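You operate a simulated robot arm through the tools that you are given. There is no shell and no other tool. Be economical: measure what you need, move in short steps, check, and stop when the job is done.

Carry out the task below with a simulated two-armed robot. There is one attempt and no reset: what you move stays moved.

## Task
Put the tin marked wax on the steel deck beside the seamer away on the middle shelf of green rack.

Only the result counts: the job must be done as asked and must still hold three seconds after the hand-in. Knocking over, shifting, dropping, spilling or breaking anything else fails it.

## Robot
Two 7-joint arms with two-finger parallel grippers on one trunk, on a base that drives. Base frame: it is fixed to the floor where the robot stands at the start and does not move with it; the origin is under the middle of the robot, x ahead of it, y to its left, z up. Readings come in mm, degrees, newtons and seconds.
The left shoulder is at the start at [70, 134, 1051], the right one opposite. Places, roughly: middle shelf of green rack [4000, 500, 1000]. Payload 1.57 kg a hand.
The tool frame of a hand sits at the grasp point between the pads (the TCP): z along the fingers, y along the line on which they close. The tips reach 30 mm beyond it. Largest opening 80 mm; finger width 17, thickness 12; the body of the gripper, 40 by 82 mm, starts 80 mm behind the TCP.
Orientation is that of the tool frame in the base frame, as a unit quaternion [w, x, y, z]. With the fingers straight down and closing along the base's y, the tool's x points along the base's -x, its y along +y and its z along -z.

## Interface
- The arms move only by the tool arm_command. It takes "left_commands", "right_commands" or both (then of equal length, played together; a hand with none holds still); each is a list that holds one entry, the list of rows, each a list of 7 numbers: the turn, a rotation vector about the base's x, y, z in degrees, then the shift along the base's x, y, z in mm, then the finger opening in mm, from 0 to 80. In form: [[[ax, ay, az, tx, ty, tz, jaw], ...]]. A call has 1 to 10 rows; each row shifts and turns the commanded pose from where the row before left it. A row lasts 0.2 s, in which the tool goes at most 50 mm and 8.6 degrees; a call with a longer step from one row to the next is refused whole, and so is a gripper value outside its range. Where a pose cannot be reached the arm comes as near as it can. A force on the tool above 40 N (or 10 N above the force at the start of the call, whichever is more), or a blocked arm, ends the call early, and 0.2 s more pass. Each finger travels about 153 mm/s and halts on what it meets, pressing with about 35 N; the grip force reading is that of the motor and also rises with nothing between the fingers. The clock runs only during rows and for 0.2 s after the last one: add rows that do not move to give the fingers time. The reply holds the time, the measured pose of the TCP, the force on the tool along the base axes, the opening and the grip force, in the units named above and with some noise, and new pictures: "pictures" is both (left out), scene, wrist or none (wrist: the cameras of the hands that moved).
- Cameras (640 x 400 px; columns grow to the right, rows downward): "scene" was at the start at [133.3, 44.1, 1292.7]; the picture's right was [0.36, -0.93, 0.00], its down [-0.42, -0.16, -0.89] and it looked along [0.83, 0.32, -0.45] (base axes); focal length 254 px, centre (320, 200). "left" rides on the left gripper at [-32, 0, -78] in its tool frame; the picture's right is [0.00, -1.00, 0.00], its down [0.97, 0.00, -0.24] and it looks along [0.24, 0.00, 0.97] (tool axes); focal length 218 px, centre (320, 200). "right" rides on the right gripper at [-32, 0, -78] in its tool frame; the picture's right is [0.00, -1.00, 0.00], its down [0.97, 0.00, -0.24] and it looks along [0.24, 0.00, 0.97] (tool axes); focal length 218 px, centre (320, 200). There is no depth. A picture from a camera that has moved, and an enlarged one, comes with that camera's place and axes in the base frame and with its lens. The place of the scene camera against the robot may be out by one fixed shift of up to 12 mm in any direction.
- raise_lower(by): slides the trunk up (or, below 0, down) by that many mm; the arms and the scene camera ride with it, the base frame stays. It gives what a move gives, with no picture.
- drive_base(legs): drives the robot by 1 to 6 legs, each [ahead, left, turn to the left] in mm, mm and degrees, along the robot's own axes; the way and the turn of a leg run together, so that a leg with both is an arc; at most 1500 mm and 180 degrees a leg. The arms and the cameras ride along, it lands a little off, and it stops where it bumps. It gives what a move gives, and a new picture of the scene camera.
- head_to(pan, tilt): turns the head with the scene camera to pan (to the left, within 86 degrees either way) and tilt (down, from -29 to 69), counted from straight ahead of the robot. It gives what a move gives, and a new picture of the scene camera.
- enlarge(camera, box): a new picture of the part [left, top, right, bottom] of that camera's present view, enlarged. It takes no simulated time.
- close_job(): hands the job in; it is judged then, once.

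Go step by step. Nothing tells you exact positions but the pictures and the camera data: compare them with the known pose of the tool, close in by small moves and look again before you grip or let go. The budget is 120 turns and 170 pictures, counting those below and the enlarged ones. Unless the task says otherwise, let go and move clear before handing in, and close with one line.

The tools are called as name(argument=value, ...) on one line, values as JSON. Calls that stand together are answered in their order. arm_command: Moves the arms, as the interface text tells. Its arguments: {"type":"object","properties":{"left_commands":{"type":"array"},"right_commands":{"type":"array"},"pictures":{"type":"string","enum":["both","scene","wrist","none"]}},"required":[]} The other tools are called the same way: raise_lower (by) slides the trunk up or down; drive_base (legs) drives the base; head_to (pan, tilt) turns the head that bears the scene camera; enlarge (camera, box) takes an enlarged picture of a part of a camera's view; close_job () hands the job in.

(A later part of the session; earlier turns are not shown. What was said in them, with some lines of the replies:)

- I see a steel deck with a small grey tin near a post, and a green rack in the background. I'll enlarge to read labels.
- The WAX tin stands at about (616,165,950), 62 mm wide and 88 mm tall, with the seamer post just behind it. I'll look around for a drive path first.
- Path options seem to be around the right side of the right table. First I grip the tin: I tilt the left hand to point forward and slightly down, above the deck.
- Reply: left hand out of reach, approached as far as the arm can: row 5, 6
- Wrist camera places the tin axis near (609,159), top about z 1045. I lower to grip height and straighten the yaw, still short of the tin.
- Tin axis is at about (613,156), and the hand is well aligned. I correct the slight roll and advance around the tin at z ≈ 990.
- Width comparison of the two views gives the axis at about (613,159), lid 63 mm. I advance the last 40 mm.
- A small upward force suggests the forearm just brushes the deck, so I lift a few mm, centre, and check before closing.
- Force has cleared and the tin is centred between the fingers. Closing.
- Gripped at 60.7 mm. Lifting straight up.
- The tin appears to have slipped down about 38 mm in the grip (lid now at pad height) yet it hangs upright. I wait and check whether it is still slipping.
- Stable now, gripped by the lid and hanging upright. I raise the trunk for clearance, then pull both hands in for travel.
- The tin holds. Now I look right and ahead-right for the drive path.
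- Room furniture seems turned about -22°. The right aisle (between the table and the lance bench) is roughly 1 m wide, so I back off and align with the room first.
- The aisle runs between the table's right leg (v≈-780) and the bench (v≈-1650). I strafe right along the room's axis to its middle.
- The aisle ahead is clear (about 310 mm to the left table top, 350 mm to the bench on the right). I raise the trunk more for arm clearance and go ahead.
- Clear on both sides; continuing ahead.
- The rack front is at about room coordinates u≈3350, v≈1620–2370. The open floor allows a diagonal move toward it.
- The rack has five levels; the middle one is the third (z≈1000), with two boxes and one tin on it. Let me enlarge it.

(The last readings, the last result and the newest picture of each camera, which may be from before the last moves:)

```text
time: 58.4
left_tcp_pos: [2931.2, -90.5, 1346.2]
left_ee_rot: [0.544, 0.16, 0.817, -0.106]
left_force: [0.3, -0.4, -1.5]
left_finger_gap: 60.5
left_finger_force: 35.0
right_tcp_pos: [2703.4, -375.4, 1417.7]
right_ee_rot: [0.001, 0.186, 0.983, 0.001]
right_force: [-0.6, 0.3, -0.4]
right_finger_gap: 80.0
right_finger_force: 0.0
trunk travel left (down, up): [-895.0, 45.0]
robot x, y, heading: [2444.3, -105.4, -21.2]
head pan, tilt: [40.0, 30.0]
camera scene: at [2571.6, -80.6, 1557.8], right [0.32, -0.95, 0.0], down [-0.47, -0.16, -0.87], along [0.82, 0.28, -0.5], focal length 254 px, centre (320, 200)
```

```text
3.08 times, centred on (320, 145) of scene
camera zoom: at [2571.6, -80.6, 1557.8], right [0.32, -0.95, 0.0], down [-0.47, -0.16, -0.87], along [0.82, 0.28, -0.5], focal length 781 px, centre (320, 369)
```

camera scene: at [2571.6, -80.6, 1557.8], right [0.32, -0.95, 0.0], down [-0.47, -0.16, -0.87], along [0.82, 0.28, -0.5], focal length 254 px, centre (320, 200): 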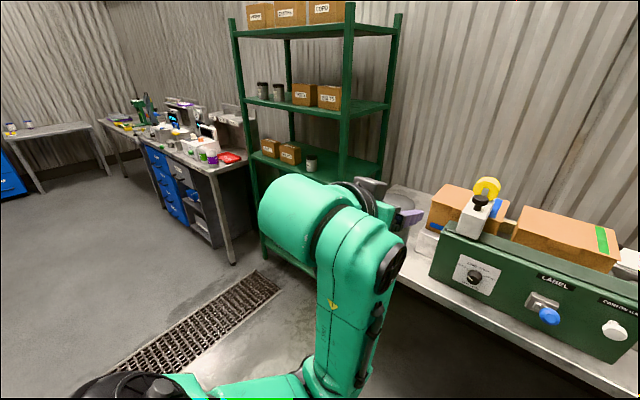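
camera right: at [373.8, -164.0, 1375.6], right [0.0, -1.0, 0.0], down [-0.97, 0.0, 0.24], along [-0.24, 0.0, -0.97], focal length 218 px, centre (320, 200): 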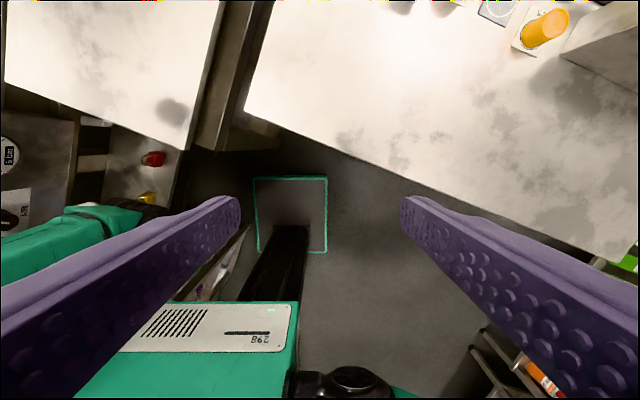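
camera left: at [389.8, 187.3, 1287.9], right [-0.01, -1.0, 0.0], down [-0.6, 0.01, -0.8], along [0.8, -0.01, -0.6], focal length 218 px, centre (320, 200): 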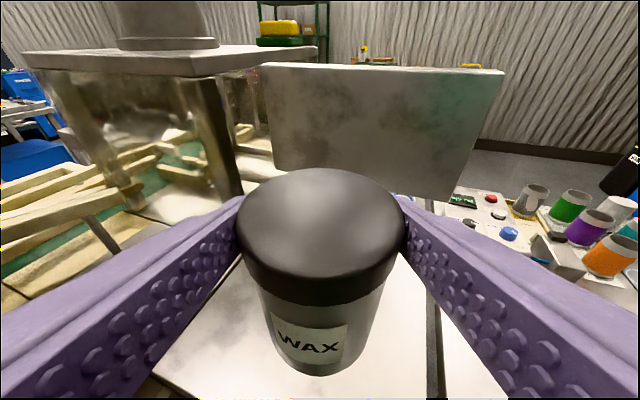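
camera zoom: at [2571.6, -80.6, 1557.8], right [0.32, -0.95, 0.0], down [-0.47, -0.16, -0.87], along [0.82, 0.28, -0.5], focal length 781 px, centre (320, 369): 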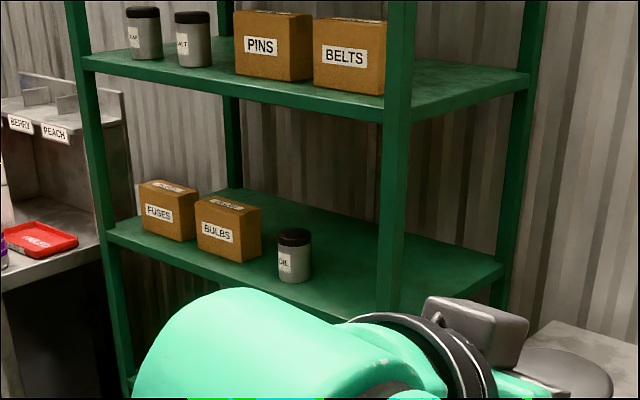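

The free spot is right of the OIL tin on the middle shelf, around v≈1650, u≈3370. I strafe in front of it, staying back.

drive_base(legs=[[150, 665, -1]])

head_to(pan=10, tilt=35)

```text
time: 62.2
left_tcp_pos: [3321.7, 469.1, 1346.6]
left_ee_rot: [0.543, 0.168, 0.815, -0.111]
left_force: [0.4, -0.5, -1.1]
left_finger_gap: 60.6
left_finger_force: 35.2
right_tcp_pos: [3088.7, 186.9, 1417.0]
right_ee_rot: [0.002, 0.195, 0.981, 0.001]
right_force: [-0.3, -0.2, -0.7]
right_finger_gap: 79.9
right_finger_force: 0.0
trunk travel left (down, up): [-895.0, 45.0]
robot x, y, heading: [2834.5, 466.8, -22.6]
head pan, tilt: [40.0, 30.0]
camera scene: at [2961.5, 484.5, 1557.9], right [0.3, -0.95, 0.0], down [-0.48, -0.15, -0.87], along [0.83, 0.26, -0.5], focal length 254 px, centre (320, 200)
```

scene: 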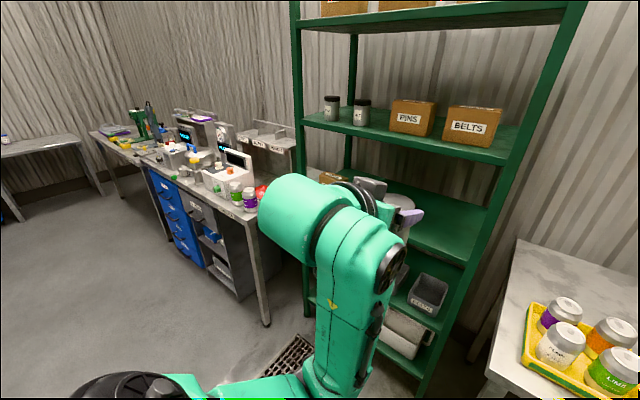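

```text
time: 63.1
left_tcp_pos: [3322.9, 469.0, 1346.1]
left_ee_rot: [0.542, 0.168, 0.815, -0.111]
left_force: [0.2, -0.2, -1.3]
left_finger_gap: 60.8
left_finger_force: 35.6
right_tcp_pos: [3088.7, 189.4, 1415.6]
right_ee_rot: [0.002, 0.195, 0.981, 0.001]
right_force: [0.9, 0.5, 0.3]
right_finger_gap: 80.2
right_finger_force: 0.0
trunk travel left (down, up): [-895.0, 45.0]
robot x, y, heading: [2834.6, 468.1, -22.4]
head pan, tilt: [10.0, 35.0]
camera scene: at [2962.4, 440.2, 1550.0], right [-0.22, -0.98, 0.0], down [-0.56, 0.12, -0.82], along [0.8, -0.18, -0.57], focal length 254 px, centre (320, 200)
```

scene: 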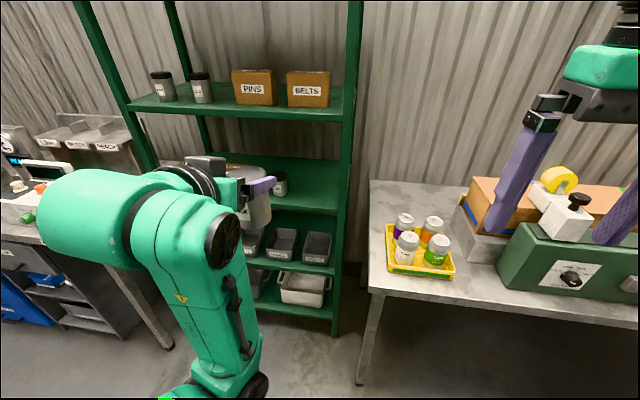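

I lower the trunk part-way and look at the shelf with the left wrist camera.

raise_lower(by=-150)

drive_base(legs=[[200, 35, 0]])

enlarge(camera="left", box=[0, 0, 640, 400])

```text
time: 64.9
left_tcp_pos: [3323.5, 470.2, 1196.8]
left_ee_rot: [0.542, 0.169, 0.816, -0.111]
left_force: [-0.1, -0.9, -1.6]
left_finger_gap: 60.3
left_finger_force: 34.8
right_tcp_pos: [3089.0, 188.6, 1267.9]
right_ee_rot: [0.001, 0.195, 0.981, 0.0]
right_force: [-0.3, 0.6, -0.1]
right_finger_gap: 80.1
right_finger_force: 0.0
trunk travel left (down, up): [-745.0, 195.0]
robot x, y, heading: [2833.4, 466.6, -22.7]
head pan, tilt: [10.0, 35.0]
```

```text
time: 66.5
left_tcp_pos: [3515.5, 425.1, 1198.0]
left_ee_rot: [0.543, 0.169, 0.815, -0.112]
left_force: [0.4, -1.1, -1.3]
left_finger_gap: 60.5
left_finger_force: 35.0
right_tcp_pos: [3281.2, 145.4, 1266.8]
right_ee_rot: [0.002, 0.196, 0.981, 0.0]
right_force: [0.0, 0.0, -0.1]
right_finger_gap: 80.1
right_finger_force: 0.0
trunk travel left (down, up): [-745.0, 195.0]
robot x, y, heading: [3027.7, 422.4, -22.7]
head pan, tilt: [10.0, 35.0]
camera scene: at [3154.5, 396.4, 1400.3], right [-0.22, -0.98, 0.0], down [-0.56, 0.12, -0.82], along [0.8, -0.18, -0.57], focal length 254 px, centre (320, 200)
```

scene: 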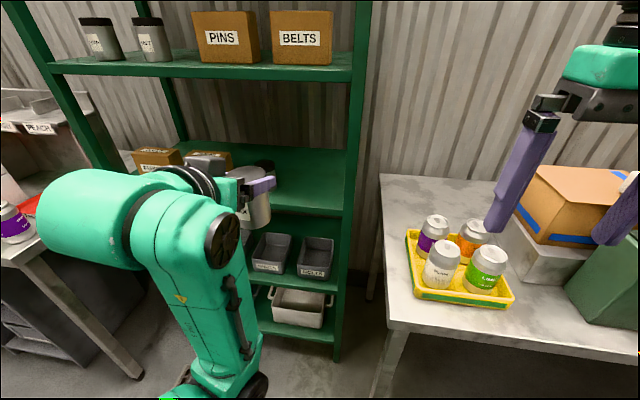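

```text
1.00 times, centred on (320, 200) of left
camera zoom: at [3459.4, 449.4, 1257.7], right [-0.4, -0.92, 0.0], down [-0.55, 0.24, -0.8], along [0.74, -0.32, -0.59], focal length 218 px, centre (320, 200)
```

zoom: 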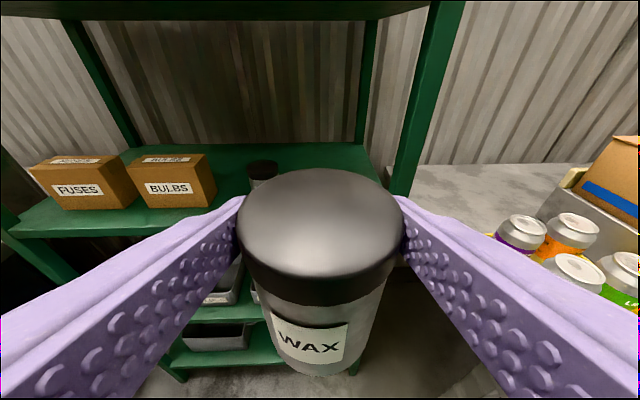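

Free gap spans v≈1602 (post) to v≈1854 (OIL tin); target v≈1720. I enlarge for the shelf height and front edge.

enlarge(camera="scene", box=[120, 120, 380, 300])

```text
2.22 times, centred on (250, 210) of scene
camera zoom: at [3154.5, 396.4, 1400.3], right [-0.22, -0.98, 0.0], down [-0.56, 0.12, -0.82], along [0.8, -0.18, -0.57], focal length 564 px, centre (476, 178)
```

zoom: 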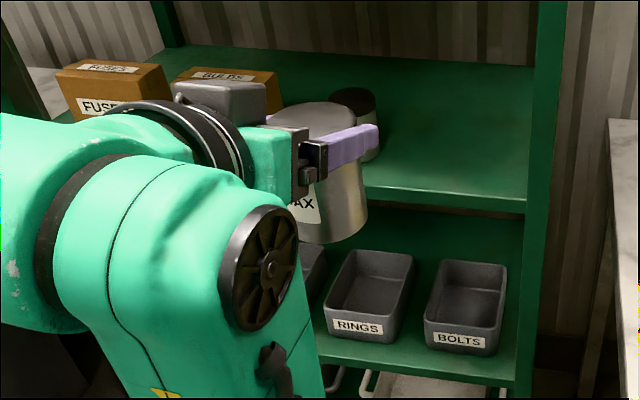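

Estimates: shelf top z≈983, front edge u≈3316, OIL tin at u≈3381. I lift the right hand for table clearance, lower the trunk and edge the base forward a little.

arm_command(right_commands=[[[0, 0, 0, -10, 0, 25, 80], [0, 0, 0, -10, 0, 25, 80], [0, 0, 0, -10, 0, 25, 80], [0, 0, 0, -10, 0, 25, 80]]], pictures="none")

raise_lower(by=-80)

drive_base(legs=[[80, 0, 0]])

```text
time: 67.5
left_tcp_pos: [3517.0, 425.7, 1197.3]
left_ee_rot: [0.543, 0.169, 0.815, -0.112]
left_force: [-0.9, -0.3, -1.5]
left_finger_gap: 60.4
left_finger_force: 34.6
right_tcp_pos: [3276.4, 155.1, 1325.8]
right_ee_rot: [0.001, 0.196, 0.981, 0.0]
right_force: [0.7, 0.1, 0.9]
right_finger_gap: 79.9
right_finger_force: 0.3
right hand out of reach, approached as far as the arm can: row 2, 3, 4
trunk travel left (down, up): [-745.0, 195.0]
robot x, y, heading: [3023.8, 423.0, -22.7]
head pan, tilt: [10.0, 35.0]
```

```text
time: 68.7
left_tcp_pos: [3516.6, 425.5, 1116.4]
left_ee_rot: [0.543, 0.169, 0.815, -0.112]
left_force: [0.3, -0.2, -1.4]
left_finger_gap: 60.4
left_finger_force: 35.4
right_tcp_pos: [3277.0, 153.6, 1244.5]
right_ee_rot: [0.001, 0.196, 0.981, 0.0]
right_force: [0.7, -0.2, 0.0]
right_finger_gap: 79.9
right_finger_force: 0.0
trunk travel left (down, up): [-665.0, 275.0]
robot x, y, heading: [3028.6, 425.3, -22.4]
head pan, tilt: [10.0, 35.0]
```

```text
time: 69.7
left_tcp_pos: [3589.8, 396.7, 1117.1]
left_ee_rot: [0.543, 0.168, 0.815, -0.111]
left_force: [0.2, -0.3, -1.6]
left_finger_gap: 60.6
left_finger_force: 35.0
right_tcp_pos: [3347.6, 123.5, 1244.1]
right_ee_rot: [0.001, 0.196, 0.981, 0.0]
right_force: [0.2, 0.7, 0.2]
right_finger_gap: 80.1
right_finger_force: 0.0
trunk travel left (down, up): [-665.0, 275.0]
robot x, y, heading: [3097.2, 392.3, -22.7]
head pan, tilt: [10.0, 35.0]
camera scene: at [3229.1, 366.0, 1320.2], right [-0.22, -0.98, 0.0], down [-0.56, 0.12, -0.82], along [0.8, -0.18, -0.57], focal length 254 px, centre (320, 200)
```

scene: 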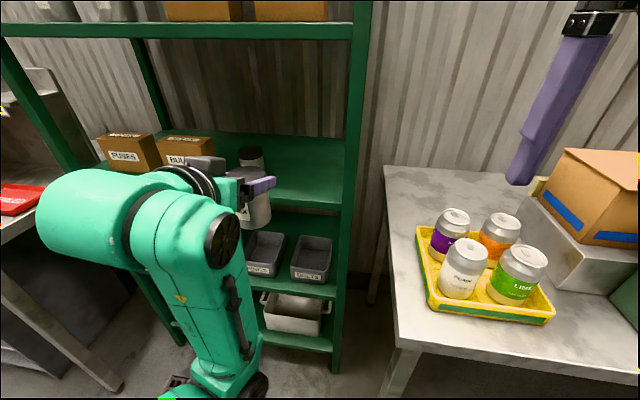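

Hand is at u≈3158, v≈1752, with the tin bottom near z 1031. I move part way in and align sideways.

arm_command(left_commands=[[[0, 0, 0, 16, -14, 0, 0], [0, 0, 0, 16, -14, 0, 0], [0, 0, 0, 16, -14, 0, 0], [0, 0, 0, 16, -14, 0, 0], [0, 0, 0, 15, -14, 0, 0], [0, 0, 0, 0, 0, 0, 0]]])

```text
time: 71.1
left_tcp_pos: [3669.3, 323.2, 1118.4]
left_ee_rot: [0.543, 0.169, 0.815, -0.112]
left_force: [0.8, 0.2, -2.4]
left_finger_gap: 60.6
left_finger_force: 35.1
right_tcp_pos: [3349.9, 125.6, 1244.3]
right_ee_rot: [0.001, 0.195, 0.981, 0.001]
right_force: [0.0, 0.8, 0.8]
right_finger_gap: 80.1
right_finger_force: 0.1
trunk travel left (down, up): [-665.0, 275.0]
robot x, y, heading: [3100.4, 391.5, -22.4]
head pan, tilt: [10.0, 35.0]
camera scene: at [3230.0, 365.7, 1320.0], right [-0.22, -0.98, 0.0], down [-0.56, 0.12, -0.82], along [0.8, -0.18, -0.57], focal length 254 px, centre (320, 200)
camera left: at [3613.6, 347.2, 1177.6], right [-0.4, -0.92, 0.0], down [-0.55, 0.24, -0.8], along [0.74, -0.32, -0.6], focal length 218 px, centre (320, 200)
```

scene: 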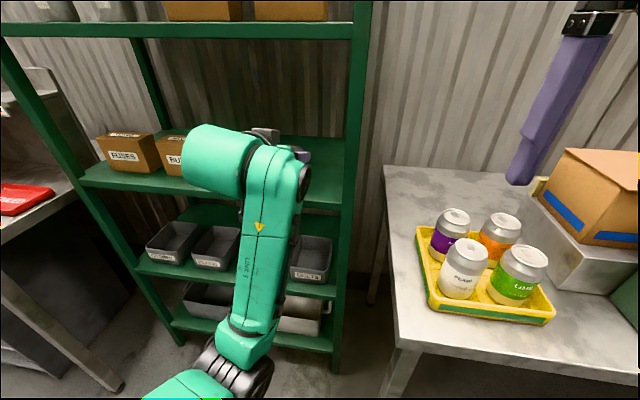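
left: 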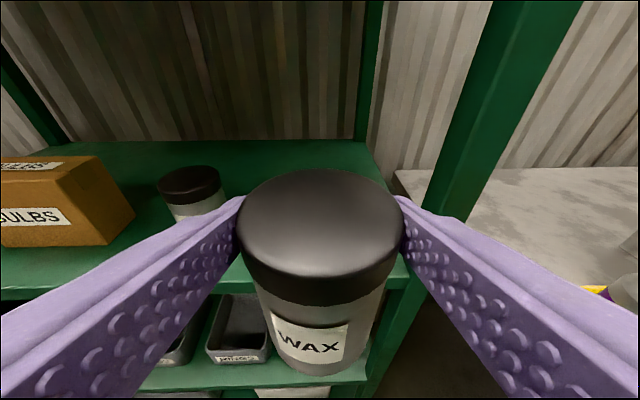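

Aligned: OIL tin at u≈3384, v≈1842, lid top ≈1065, so the shelf is at about 975. Moving in 122 mm.

arm_command(left_commands=[[[0, 0, 0, 16, -6.7, 0, 0], [0, 0, 0, 16, -6.7, 0, 0], [0, 0, 0, 16, -6.7, 0, 0], [0, 0, 0, 16, -6.7, 0, 0], [0, 0, 0, 16, -6.7, 0, 0], [0, 0, 0, 16, -6.7, 0, 0], [0, 0, 0, 16, -6.7, 0, 0], [0, 0, 0, 0, 0, 0, 0]]])

```text
time: 72.9
left_tcp_pos: [3782.4, 280.3, 1117.0]
left_ee_rot: [0.543, 0.169, 0.815, -0.112]
left_force: [-0.5, 0.0, -0.9]
left_finger_gap: 60.6
left_finger_force: 35.1
right_tcp_pos: [3350.3, 124.4, 1244.1]
right_ee_rot: [0.0, 0.195, 0.981, 0.001]
right_force: [-0.4, 0.3, -0.5]
right_finger_gap: 79.9
right_finger_force: 0.1
trunk travel left (down, up): [-665.0, 275.0]
robot x, y, heading: [3097.6, 392.0, -22.4]
head pan, tilt: [10.0, 35.0]
camera scene: at [3230.1, 365.5, 1320.0], right [-0.22, -0.98, 0.0], down [-0.56, 0.12, -0.82], along [0.8, -0.18, -0.57], focal length 254 px, centre (320, 200)
camera left: at [3726.9, 303.1, 1177.4], right [-0.4, -0.92, 0.0], down [-0.55, 0.24, -0.8], along [0.74, -0.32, -0.6], focal length 218 px, centre (320, 200)
```

scene: 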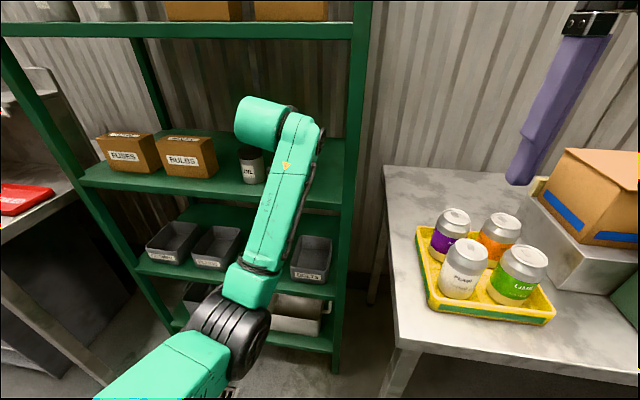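
left: 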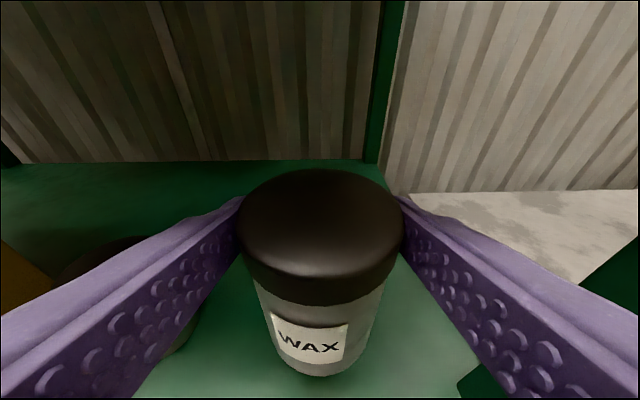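

Over the spot. Lowering gently.

arm_command(left_commands=[[[0, 0, 0, 0, 0, -10, 0], [0, 0, 0, 0, 0, -10, 0], [0, 0, 0, 0, 0, -10, 0], [0, 0, 0, 0, 0, -8, 0], [0, 0, 0, 0, 0, -3, 0], [0, 0, 0, 0, 0, 0, 0]]], pictures="scene")

enlarge(camera="scene", box=[200, 90, 380, 220])

```text
time: 74.3
left_tcp_pos: [3782.2, 278.3, 1076.0]
left_ee_rot: [0.543, 0.168, 0.815, -0.111]
left_force: [1.1, 0.2, -1.8]
left_finger_gap: 60.6
left_finger_force: 35.0
right_tcp_pos: [3350.5, 122.9, 1244.5]
right_ee_rot: [0.001, 0.195, 0.981, 0.001]
right_force: [0.1, 0.2, 0.3]
right_finger_gap: 80.1
right_finger_force: 0.0
trunk travel left (down, up): [-665.0, 275.0]
robot x, y, heading: [3099.7, 395.9, -22.3]
head pan, tilt: [10.0, 35.0]
camera scene: at [3230.5, 365.4, 1320.0], right [-0.22, -0.98, 0.0], down [-0.56, 0.12, -0.82], along [0.8, -0.18, -0.57], focal length 254 px, centre (320, 200)
```

scene: 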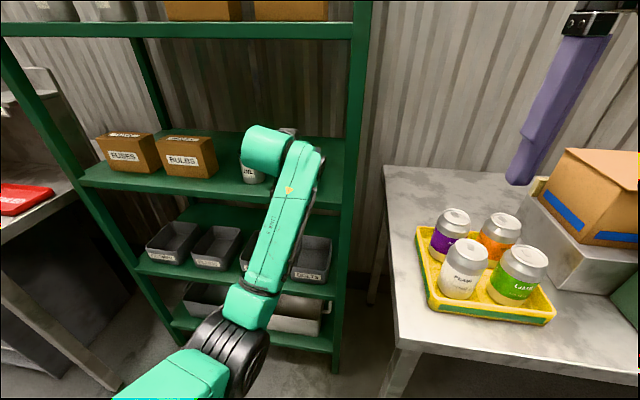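

```text
3.08 times, centred on (290, 155) of scene
camera zoom: at [3230.5, 365.4, 1320.0], right [-0.22, -0.98, 0.0], down [-0.56, 0.12, -0.82], along [0.8, -0.18, -0.57], focal length 781 px, centre (412, 338)
```

zoom: 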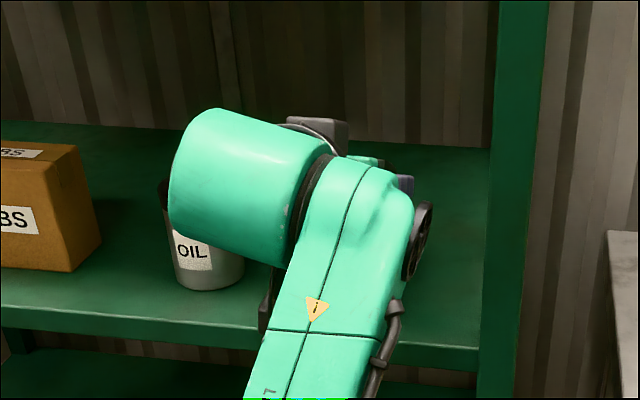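

Not in contact yet. Lowering in small steps until it touches.

arm_command(left_commands=[[[0, 0, 0, 0, 0, -3, 0], [0, 0, 0, 0, 0, -3, 0], [0, 0, 0, 0, 0, -2, 0], [0, 0, 0, 0, 0, 0, 0]]], pictures="wrist")

```text
time: 75.3
left_tcp_pos: [3782.9, 278.6, 1068.8]
left_ee_rot: [0.542, 0.169, 0.815, -0.112]
left_force: [-0.3, 0.6, -0.7]
left_finger_gap: 60.7
left_finger_force: 34.7
right_tcp_pos: [3349.6, 124.5, 1243.9]
right_ee_rot: [0.001, 0.195, 0.981, 0.0]
right_force: [-0.2, 0.2, -0.1]
right_finger_gap: 80.0
right_finger_force: 0.1
trunk travel left (down, up): [-665.0, 275.0]
robot x, y, heading: [3099.1, 392.1, -22.5]
head pan, tilt: [10.0, 35.0]
camera left: at [3727.0, 302.2, 1128.4], right [-0.4, -0.92, 0.0], down [-0.55, 0.24, -0.8], along [0.74, -0.32, -0.6], focal length 218 px, centre (320, 200)
```

left: 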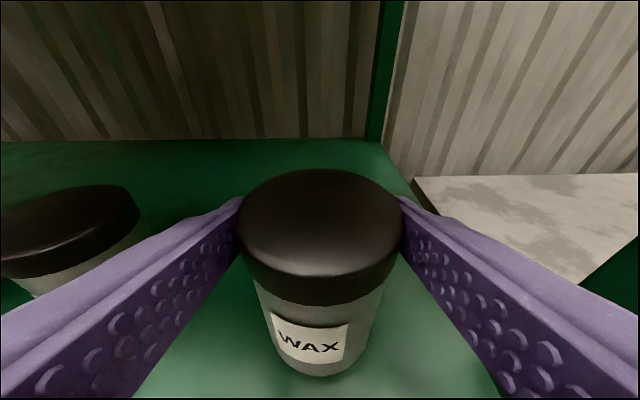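

The OIL lid still sits lower than the WAX lid; continuing down.

arm_command(left_commands=[[[0, 0, 0, 0, 0, -3, 0], [0, 0, 0, 0, 0, -2, 0], [0, 0, 0, 0, 0, -2, 0], [0, 0, 0, 0, 0, 0, 0]]], pictures="none")

arm_command(left_commands=[[[0, 0, 0, 0, 0, -1, 0], [0, 0, 0, 0, 0, -1, 0], [0, 0, 0, 0, 0, -1, 0], [0, 0, 0, 0, 0, -1, 0], [0, 0, 0, 0, 0, 0, 0]]], pictures="wrist")

```text
time: 76.3
left_tcp_pos: [3781.9, 278.3, 1060.5]
left_ee_rot: [0.543, 0.168, 0.815, -0.111]
left_force: [0.5, -0.7, -1.2]
left_finger_gap: 60.6
left_finger_force: 34.9
right_tcp_pos: [3350.2, 124.0, 1243.8]
right_ee_rot: [0.001, 0.195, 0.981, 0.0]
right_force: [0.5, 0.2, -0.7]
right_finger_gap: 79.9
right_finger_force: 0.0
trunk travel left (down, up): [-665.0, 275.0]
robot x, y, heading: [3098.2, 395.3, -22.6]
head pan, tilt: [10.0, 35.0]
```

```text
time: 77.5
left_tcp_pos: [3782.3, 278.7, 1057.0]
left_ee_rot: [0.543, 0.169, 0.815, -0.112]
left_force: [0.5, -0.4, -1.6]
left_finger_gap: 60.4
left_finger_force: 34.9
right_tcp_pos: [3350.3, 124.2, 1244.4]
right_ee_rot: [0.001, 0.195, 0.981, 0.001]
right_force: [0.3, -0.1, 0.2]
right_finger_gap: 79.9
right_finger_force: 0.1
trunk travel left (down, up): [-665.0, 275.0]
robot x, y, heading: [3101.7, 393.7, -22.4]
head pan, tilt: [10.0, 35.0]
camera left: at [3726.2, 302.0, 1116.6], right [-0.4, -0.92, 0.0], down [-0.55, 0.24, -0.8], along [0.74, -0.32, -0.6], focal length 218 px, centre (320, 200)
```

left: 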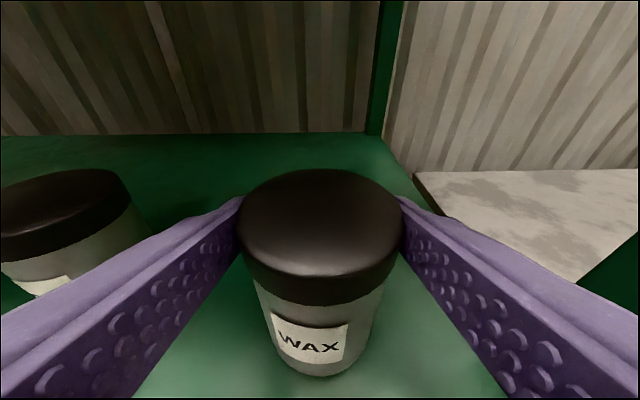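

About 10 mm to go by the lid comparison. Continuing in 1–2 mm steps.

arm_command(left_commands=[[[0, 0, 0, 0, 0, -2, 0], [0, 0, 0, 0, 0, -1, 0], [0, 0, 0, 0, 0, -1, 0], [0, 0, 0, 0, 0, -1, 0], [0, 0, 0, 0, 0, 0, 0]]], pictures="none")

arm_command(left_commands=[[[0, 0, 0, 0, 0, -1, 0], [0, 0, 0, 0, 0, -1, 0], [0, 0, 0, 0, 0, -1, 0], [0, 0, 0, 0, 0, 0, 0]]], pictures="wrist")

```text
time: 78.7
left_tcp_pos: [3782.7, 278.8, 1052.8]
left_ee_rot: [0.543, 0.169, 0.815, -0.112]
left_force: [-1.0, 1.1, -1.9]
left_finger_gap: 60.5
left_finger_force: 35.1
right_tcp_pos: [3349.5, 123.3, 1245.1]
right_ee_rot: [0.001, 0.195, 0.981, 0.001]
right_force: [0.0, 0.4, -1.0]
right_finger_gap: 80.1
right_finger_force: 0.1
trunk travel left (down, up): [-665.0, 275.0]
robot x, y, heading: [3099.2, 395.1, -22.6]
head pan, tilt: [10.0, 35.0]
```

```text
time: 79.7
left_tcp_pos: [3782.4, 279.3, 1049.5]
left_ee_rot: [0.542, 0.17, 0.815, -0.112]
left_force: [-0.8, 0.0, -1.4]
left_finger_gap: 60.5
left_finger_force: 35.2
right_tcp_pos: [3349.9, 124.2, 1245.1]
right_ee_rot: [0.001, 0.195, 0.981, 0.0]
right_force: [-0.2, 1.1, -1.1]
right_finger_gap: 80.3
right_finger_force: 0.0
trunk travel left (down, up): [-665.0, 275.0]
robot x, y, heading: [3100.0, 392.9, -22.2]
head pan, tilt: [10.0, 35.0]
camera left: at [3725.7, 302.2, 1109.6], right [-0.4, -0.92, 0.0], down [-0.55, 0.24, -0.8], along [0.74, -0.32, -0.6], focal length 218 px, centre (320, 200)
```

left: 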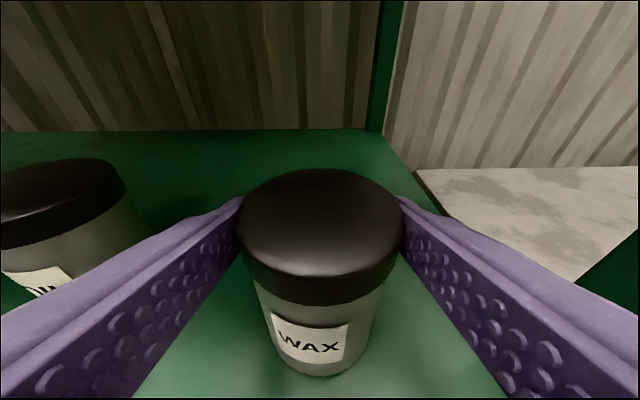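

Close to contact; a few more 1 mm steps.

arm_command(left_commands=[[[0, 0, 0, 0, 0, -1, 0], [0, 0, 0, 0, 0, -1, 0], [0, 0, 0, 0, 0, -1, 0], [0, 0, 0, 0, 0, 0, 0]]], pictures="none")

arm_command(left_commands=[[[0, 0, 0, 0, 0, -1, 0], [0, 0, 0, 0, 0, -1, 0], [0, 0, 0, 0, 0, 0, 0]]], pictures="wrist")

```text
time: 80.7
left_tcp_pos: [3782.2, 279.8, 1046.5]
left_ee_rot: [0.542, 0.169, 0.815, -0.111]
left_force: [0.2, -0.3, -0.6]
left_finger_gap: 60.4
left_finger_force: 35.0
right_tcp_pos: [3350.1, 124.3, 1244.1]
right_ee_rot: [0.001, 0.194, 0.981, 0.001]
right_force: [-0.7, 0.1, -0.4]
right_finger_gap: 80.3
right_finger_force: 0.0
trunk travel left (down, up): [-665.0, 275.0]
robot x, y, heading: [3099.8, 390.5, -22.6]
head pan, tilt: [10.0, 35.0]
```

```text
time: 81.5
left_tcp_pos: [3782.4, 278.1, 1044.0]
left_ee_rot: [0.542, 0.169, 0.815, -0.112]
left_force: [0.0, -0.6, -1.9]
left_finger_gap: 60.6
left_finger_force: 35.5
right_tcp_pos: [3350.7, 125.1, 1243.4]
right_ee_rot: [0.001, 0.195, 0.981, 0.001]
right_force: [0.0, -0.2, 0.5]
right_finger_gap: 80.0
right_finger_force: 0.0
trunk travel left (down, up): [-665.0, 275.0]
robot x, y, heading: [3096.8, 393.5, -22.7]
head pan, tilt: [10.0, 35.0]
camera left: at [3726.5, 302.0, 1103.8], right [-0.4, -0.92, 0.0], down [-0.55, 0.24, -0.8], along [0.74, -0.32, -0.6], focal length 218 px, centre (320, 200)
```

left: 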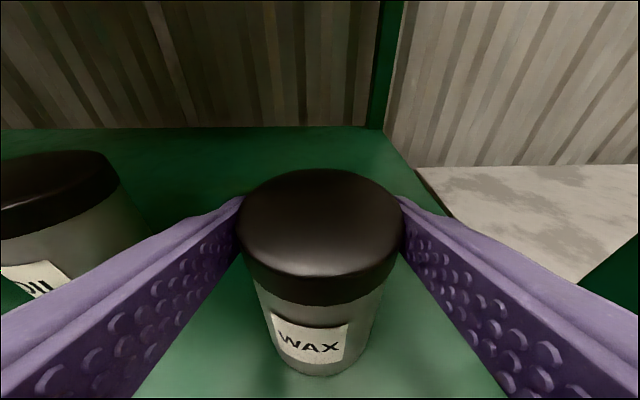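

Still no contact force. Continuing down slowly with force watch.

arm_command(left_commands=[[[0, 0, 0, 0, 0, -1, 0], [0, 0, 0, 0, 0, -1, 0], [0, 0, 0, 0, 0, -1, 0], [0, 0, 0, 0, 0, -1, 0], [0, 0, 0, 0, 0, 0, 0]]], pictures="none")

arm_command(left_commands=[[[0, 0, 0, 0, 0, -1, 0], [0, 0, 0, 0, 0, -1, 0], [0, 0, 0, 0, 0, -1, 0], [0, 0, 0, 0, 0, 0, 0]]], pictures="wrist")

```text
time: 82.7
left_tcp_pos: [3781.9, 278.5, 1040.7]
left_ee_rot: [0.545, 0.169, 0.814, -0.113]
left_force: [3.7, -1.5, 8.8]
left_finger_gap: 60.0
left_finger_force: 35.5
right_tcp_pos: [3347.6, 123.3, 1245.3]
right_ee_rot: [0.002, 0.195, 0.981, 0.0]
right_force: [0.0, 0.1, -0.7]
right_finger_gap: 80.1
right_finger_force: 0.0
trunk travel left (down, up): [-665.0, 275.0]
robot x, y, heading: [3099.2, 394.9, -22.6]
head pan, tilt: [10.0, 35.0]
```

```text
time: 83.7
left_tcp_pos: [3778.3, 279.0, 1040.1]
left_ee_rot: [0.545, 0.168, 0.813, -0.112]
left_force: [7.3, 0.1, 22.5]
left_finger_gap: 60.8
left_finger_force: 35.1
right_tcp_pos: [3347.0, 125.2, 1246.2]
right_ee_rot: [0.002, 0.196, 0.981, 0.0]
right_force: [-0.1, 0.6, 0.8]
right_finger_gap: 80.1
right_finger_force: 0.0
trunk travel left (down, up): [-665.0, 275.0]
robot x, y, heading: [3099.2, 391.0, -22.5]
head pan, tilt: [10.0, 35.0]
camera left: at [3722.8, 303.0, 1099.9], right [-0.4, -0.92, 0.0], down [-0.54, 0.23, -0.81], along [0.74, -0.32, -0.59], focal length 218 px, centre (320, 200)
```

left: 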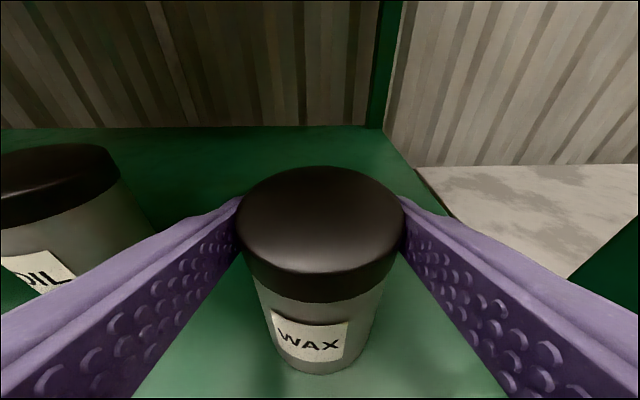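

Contact with the shelf (lids now level). I relieve the press and open slowly.

arm_command(left_commands=[[[0, 0, 0, 0, 0, 1, 0], [0, 0, 0, 0, 0, 1.5, 0], [0, 0, 0, 0, 0, 0, 0]]], pictures="none")

```text
time: 84.5
left_tcp_pos: [3779.5, 279.4, 1040.0]
left_ee_rot: [0.543, 0.168, 0.815, -0.112]
left_force: [3.7, 2.1, 13.1]
left_finger_gap: 60.5
left_finger_force: 35.3
right_tcp_pos: [3347.2, 126.4, 1246.0]
right_ee_rot: [0.003, 0.194, 0.981, 0.001]
right_force: [-0.2, 0.0, -0.5]
right_finger_gap: 80.0
right_finger_force: 0.1
trunk travel left (down, up): [-665.0, 275.0]
robot x, y, heading: [3100.3, 391.0, -22.3]
head pan, tilt: [10.0, 35.0]
```

arm_command(left_commands=[[[0, 0, 0, 0, 0, 1.5, 0], [0, 0, 0, 0, 0, 0, 58], [0, 0, 0, 0, 0, 0, 63], [0, 0, 0, 0, 0, 0, 68], [0, 0, 0, 0, 0, 0, 74], [0, 0, 0, 0, 0, 0, 78], [0, 0, 0, 0, 0, 0, 78]]])

```text
time: 86.1
left_tcp_pos: [3781.3, 277.8, 1041.6]
left_ee_rot: [0.543, 0.169, 0.815, -0.112]
left_force: [-0.6, -0.3, 0.1]
left_finger_gap: 78.0
left_finger_force: 0.0
right_tcp_pos: [3350.2, 123.5, 1245.3]
right_ee_rot: [0.001, 0.195, 0.981, 0.0]
right_force: [-0.7, -0.3, 1.1]
right_finger_gap: 80.1
right_finger_force: 0.1
trunk travel left (down, up): [-665.0, 275.0]
robot x, y, heading: [3101.2, 390.6, -22.4]
head pan, tilt: [10.0, 35.0]
camera scene: at [3230.1, 365.5, 1320.0], right [-0.22, -0.98, 0.0], down [-0.56, 0.12, -0.82], along [0.8, -0.18, -0.57], focal length 254 px, centre (320, 200)
camera left: at [3726.3, 301.4, 1101.1], right [-0.4, -0.92, 0.0], down [-0.55, 0.24, -0.8], along [0.74, -0.32, -0.6], focal length 218 px, centre (320, 200)
```

scene: 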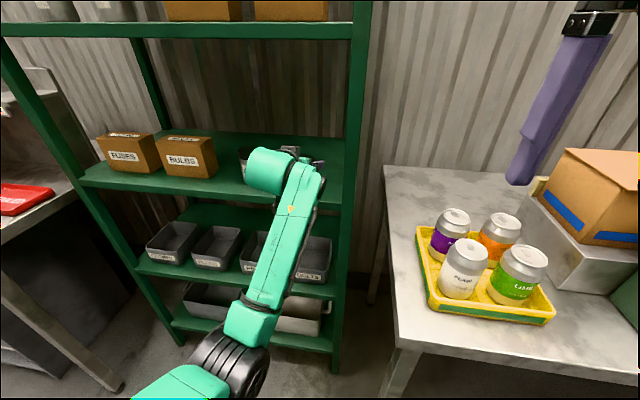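
left: 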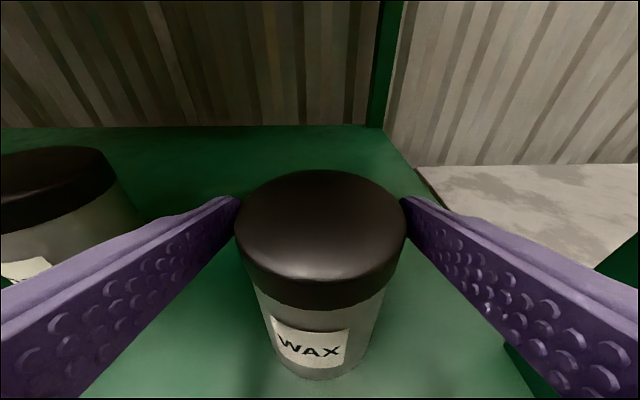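

Released and standing. I back straight out along the approach, rising slightly.

arm_command(left_commands=[[[0, 0, 0, -10, 4.2, 2, 80], [0, 0, 0, -15, 6.3, 5, 80], [0, 0, 0, -16, 6.7, 6, 80], [0, 0, 0, -20, 8.3, 8, 80], [0, 0, 0, -20, 8.3, 8, 80], [0, 0, 0, -20, 8.3, 5, 80], [0, 0, 0, -20, 8.3, 5, 80], [0, 0, 0, -20, 8.3, 5, 80], [0, 0, 0, -20, 8.3, 5, 80], [0, 0, 0, -20, 8.3, 5, 80]]])

```text
time: 88.3
left_tcp_pos: [3597.5, 354.8, 1093.8]
left_ee_rot: [0.542, 0.168, 0.816, -0.111]
left_force: [-0.1, 0.1, -0.6]
left_finger_gap: 80.1
left_finger_force: 0.1
right_tcp_pos: [3349.0, 124.5, 1244.3]
right_ee_rot: [0.002, 0.195, 0.981, 0.0]
right_force: [0.6, 0.0, 0.1]
right_finger_gap: 80.2
right_finger_force: 0.2
trunk travel left (down, up): [-665.0, 275.0]
robot x, y, heading: [3102.6, 393.5, -22.5]
head pan, tilt: [10.0, 35.0]
camera scene: at [3229.4, 365.7, 1320.1], right [-0.22, -0.98, 0.0], down [-0.56, 0.12, -0.82], along [0.8, -0.18, -0.57], focal length 254 px, centre (320, 200)
camera left: at [3542.0, 377.6, 1154.5], right [-0.4, -0.92, 0.0], down [-0.55, 0.24, -0.8], along [0.74, -0.32, -0.6], focal length 218 px, centre (320, 200)
```

scene: 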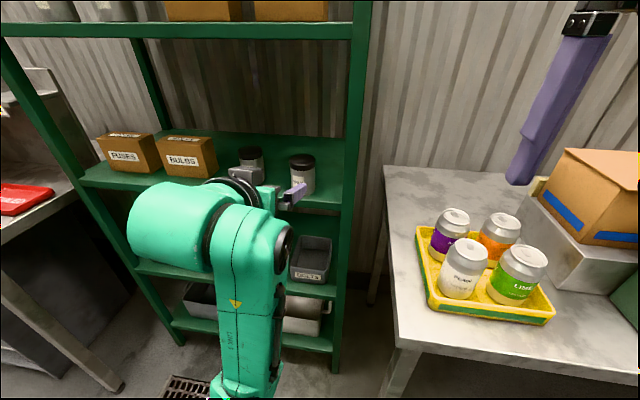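
left: 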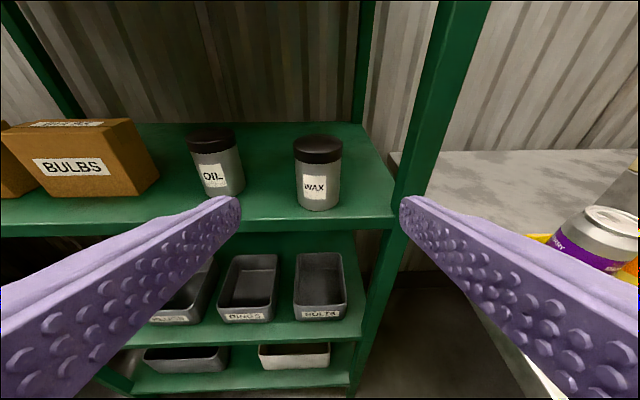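

The WAX tin stands upright beside OIL on the middle (third of five) shelf, and the hand is clear. Handing in.

close_job()

```text
The job is handed in.
```

The WAX tin is standing upright on the middle shelf of the green rack (third of five), just right of the OIL tin. The hand is open and clear of it, and the job is handed in.
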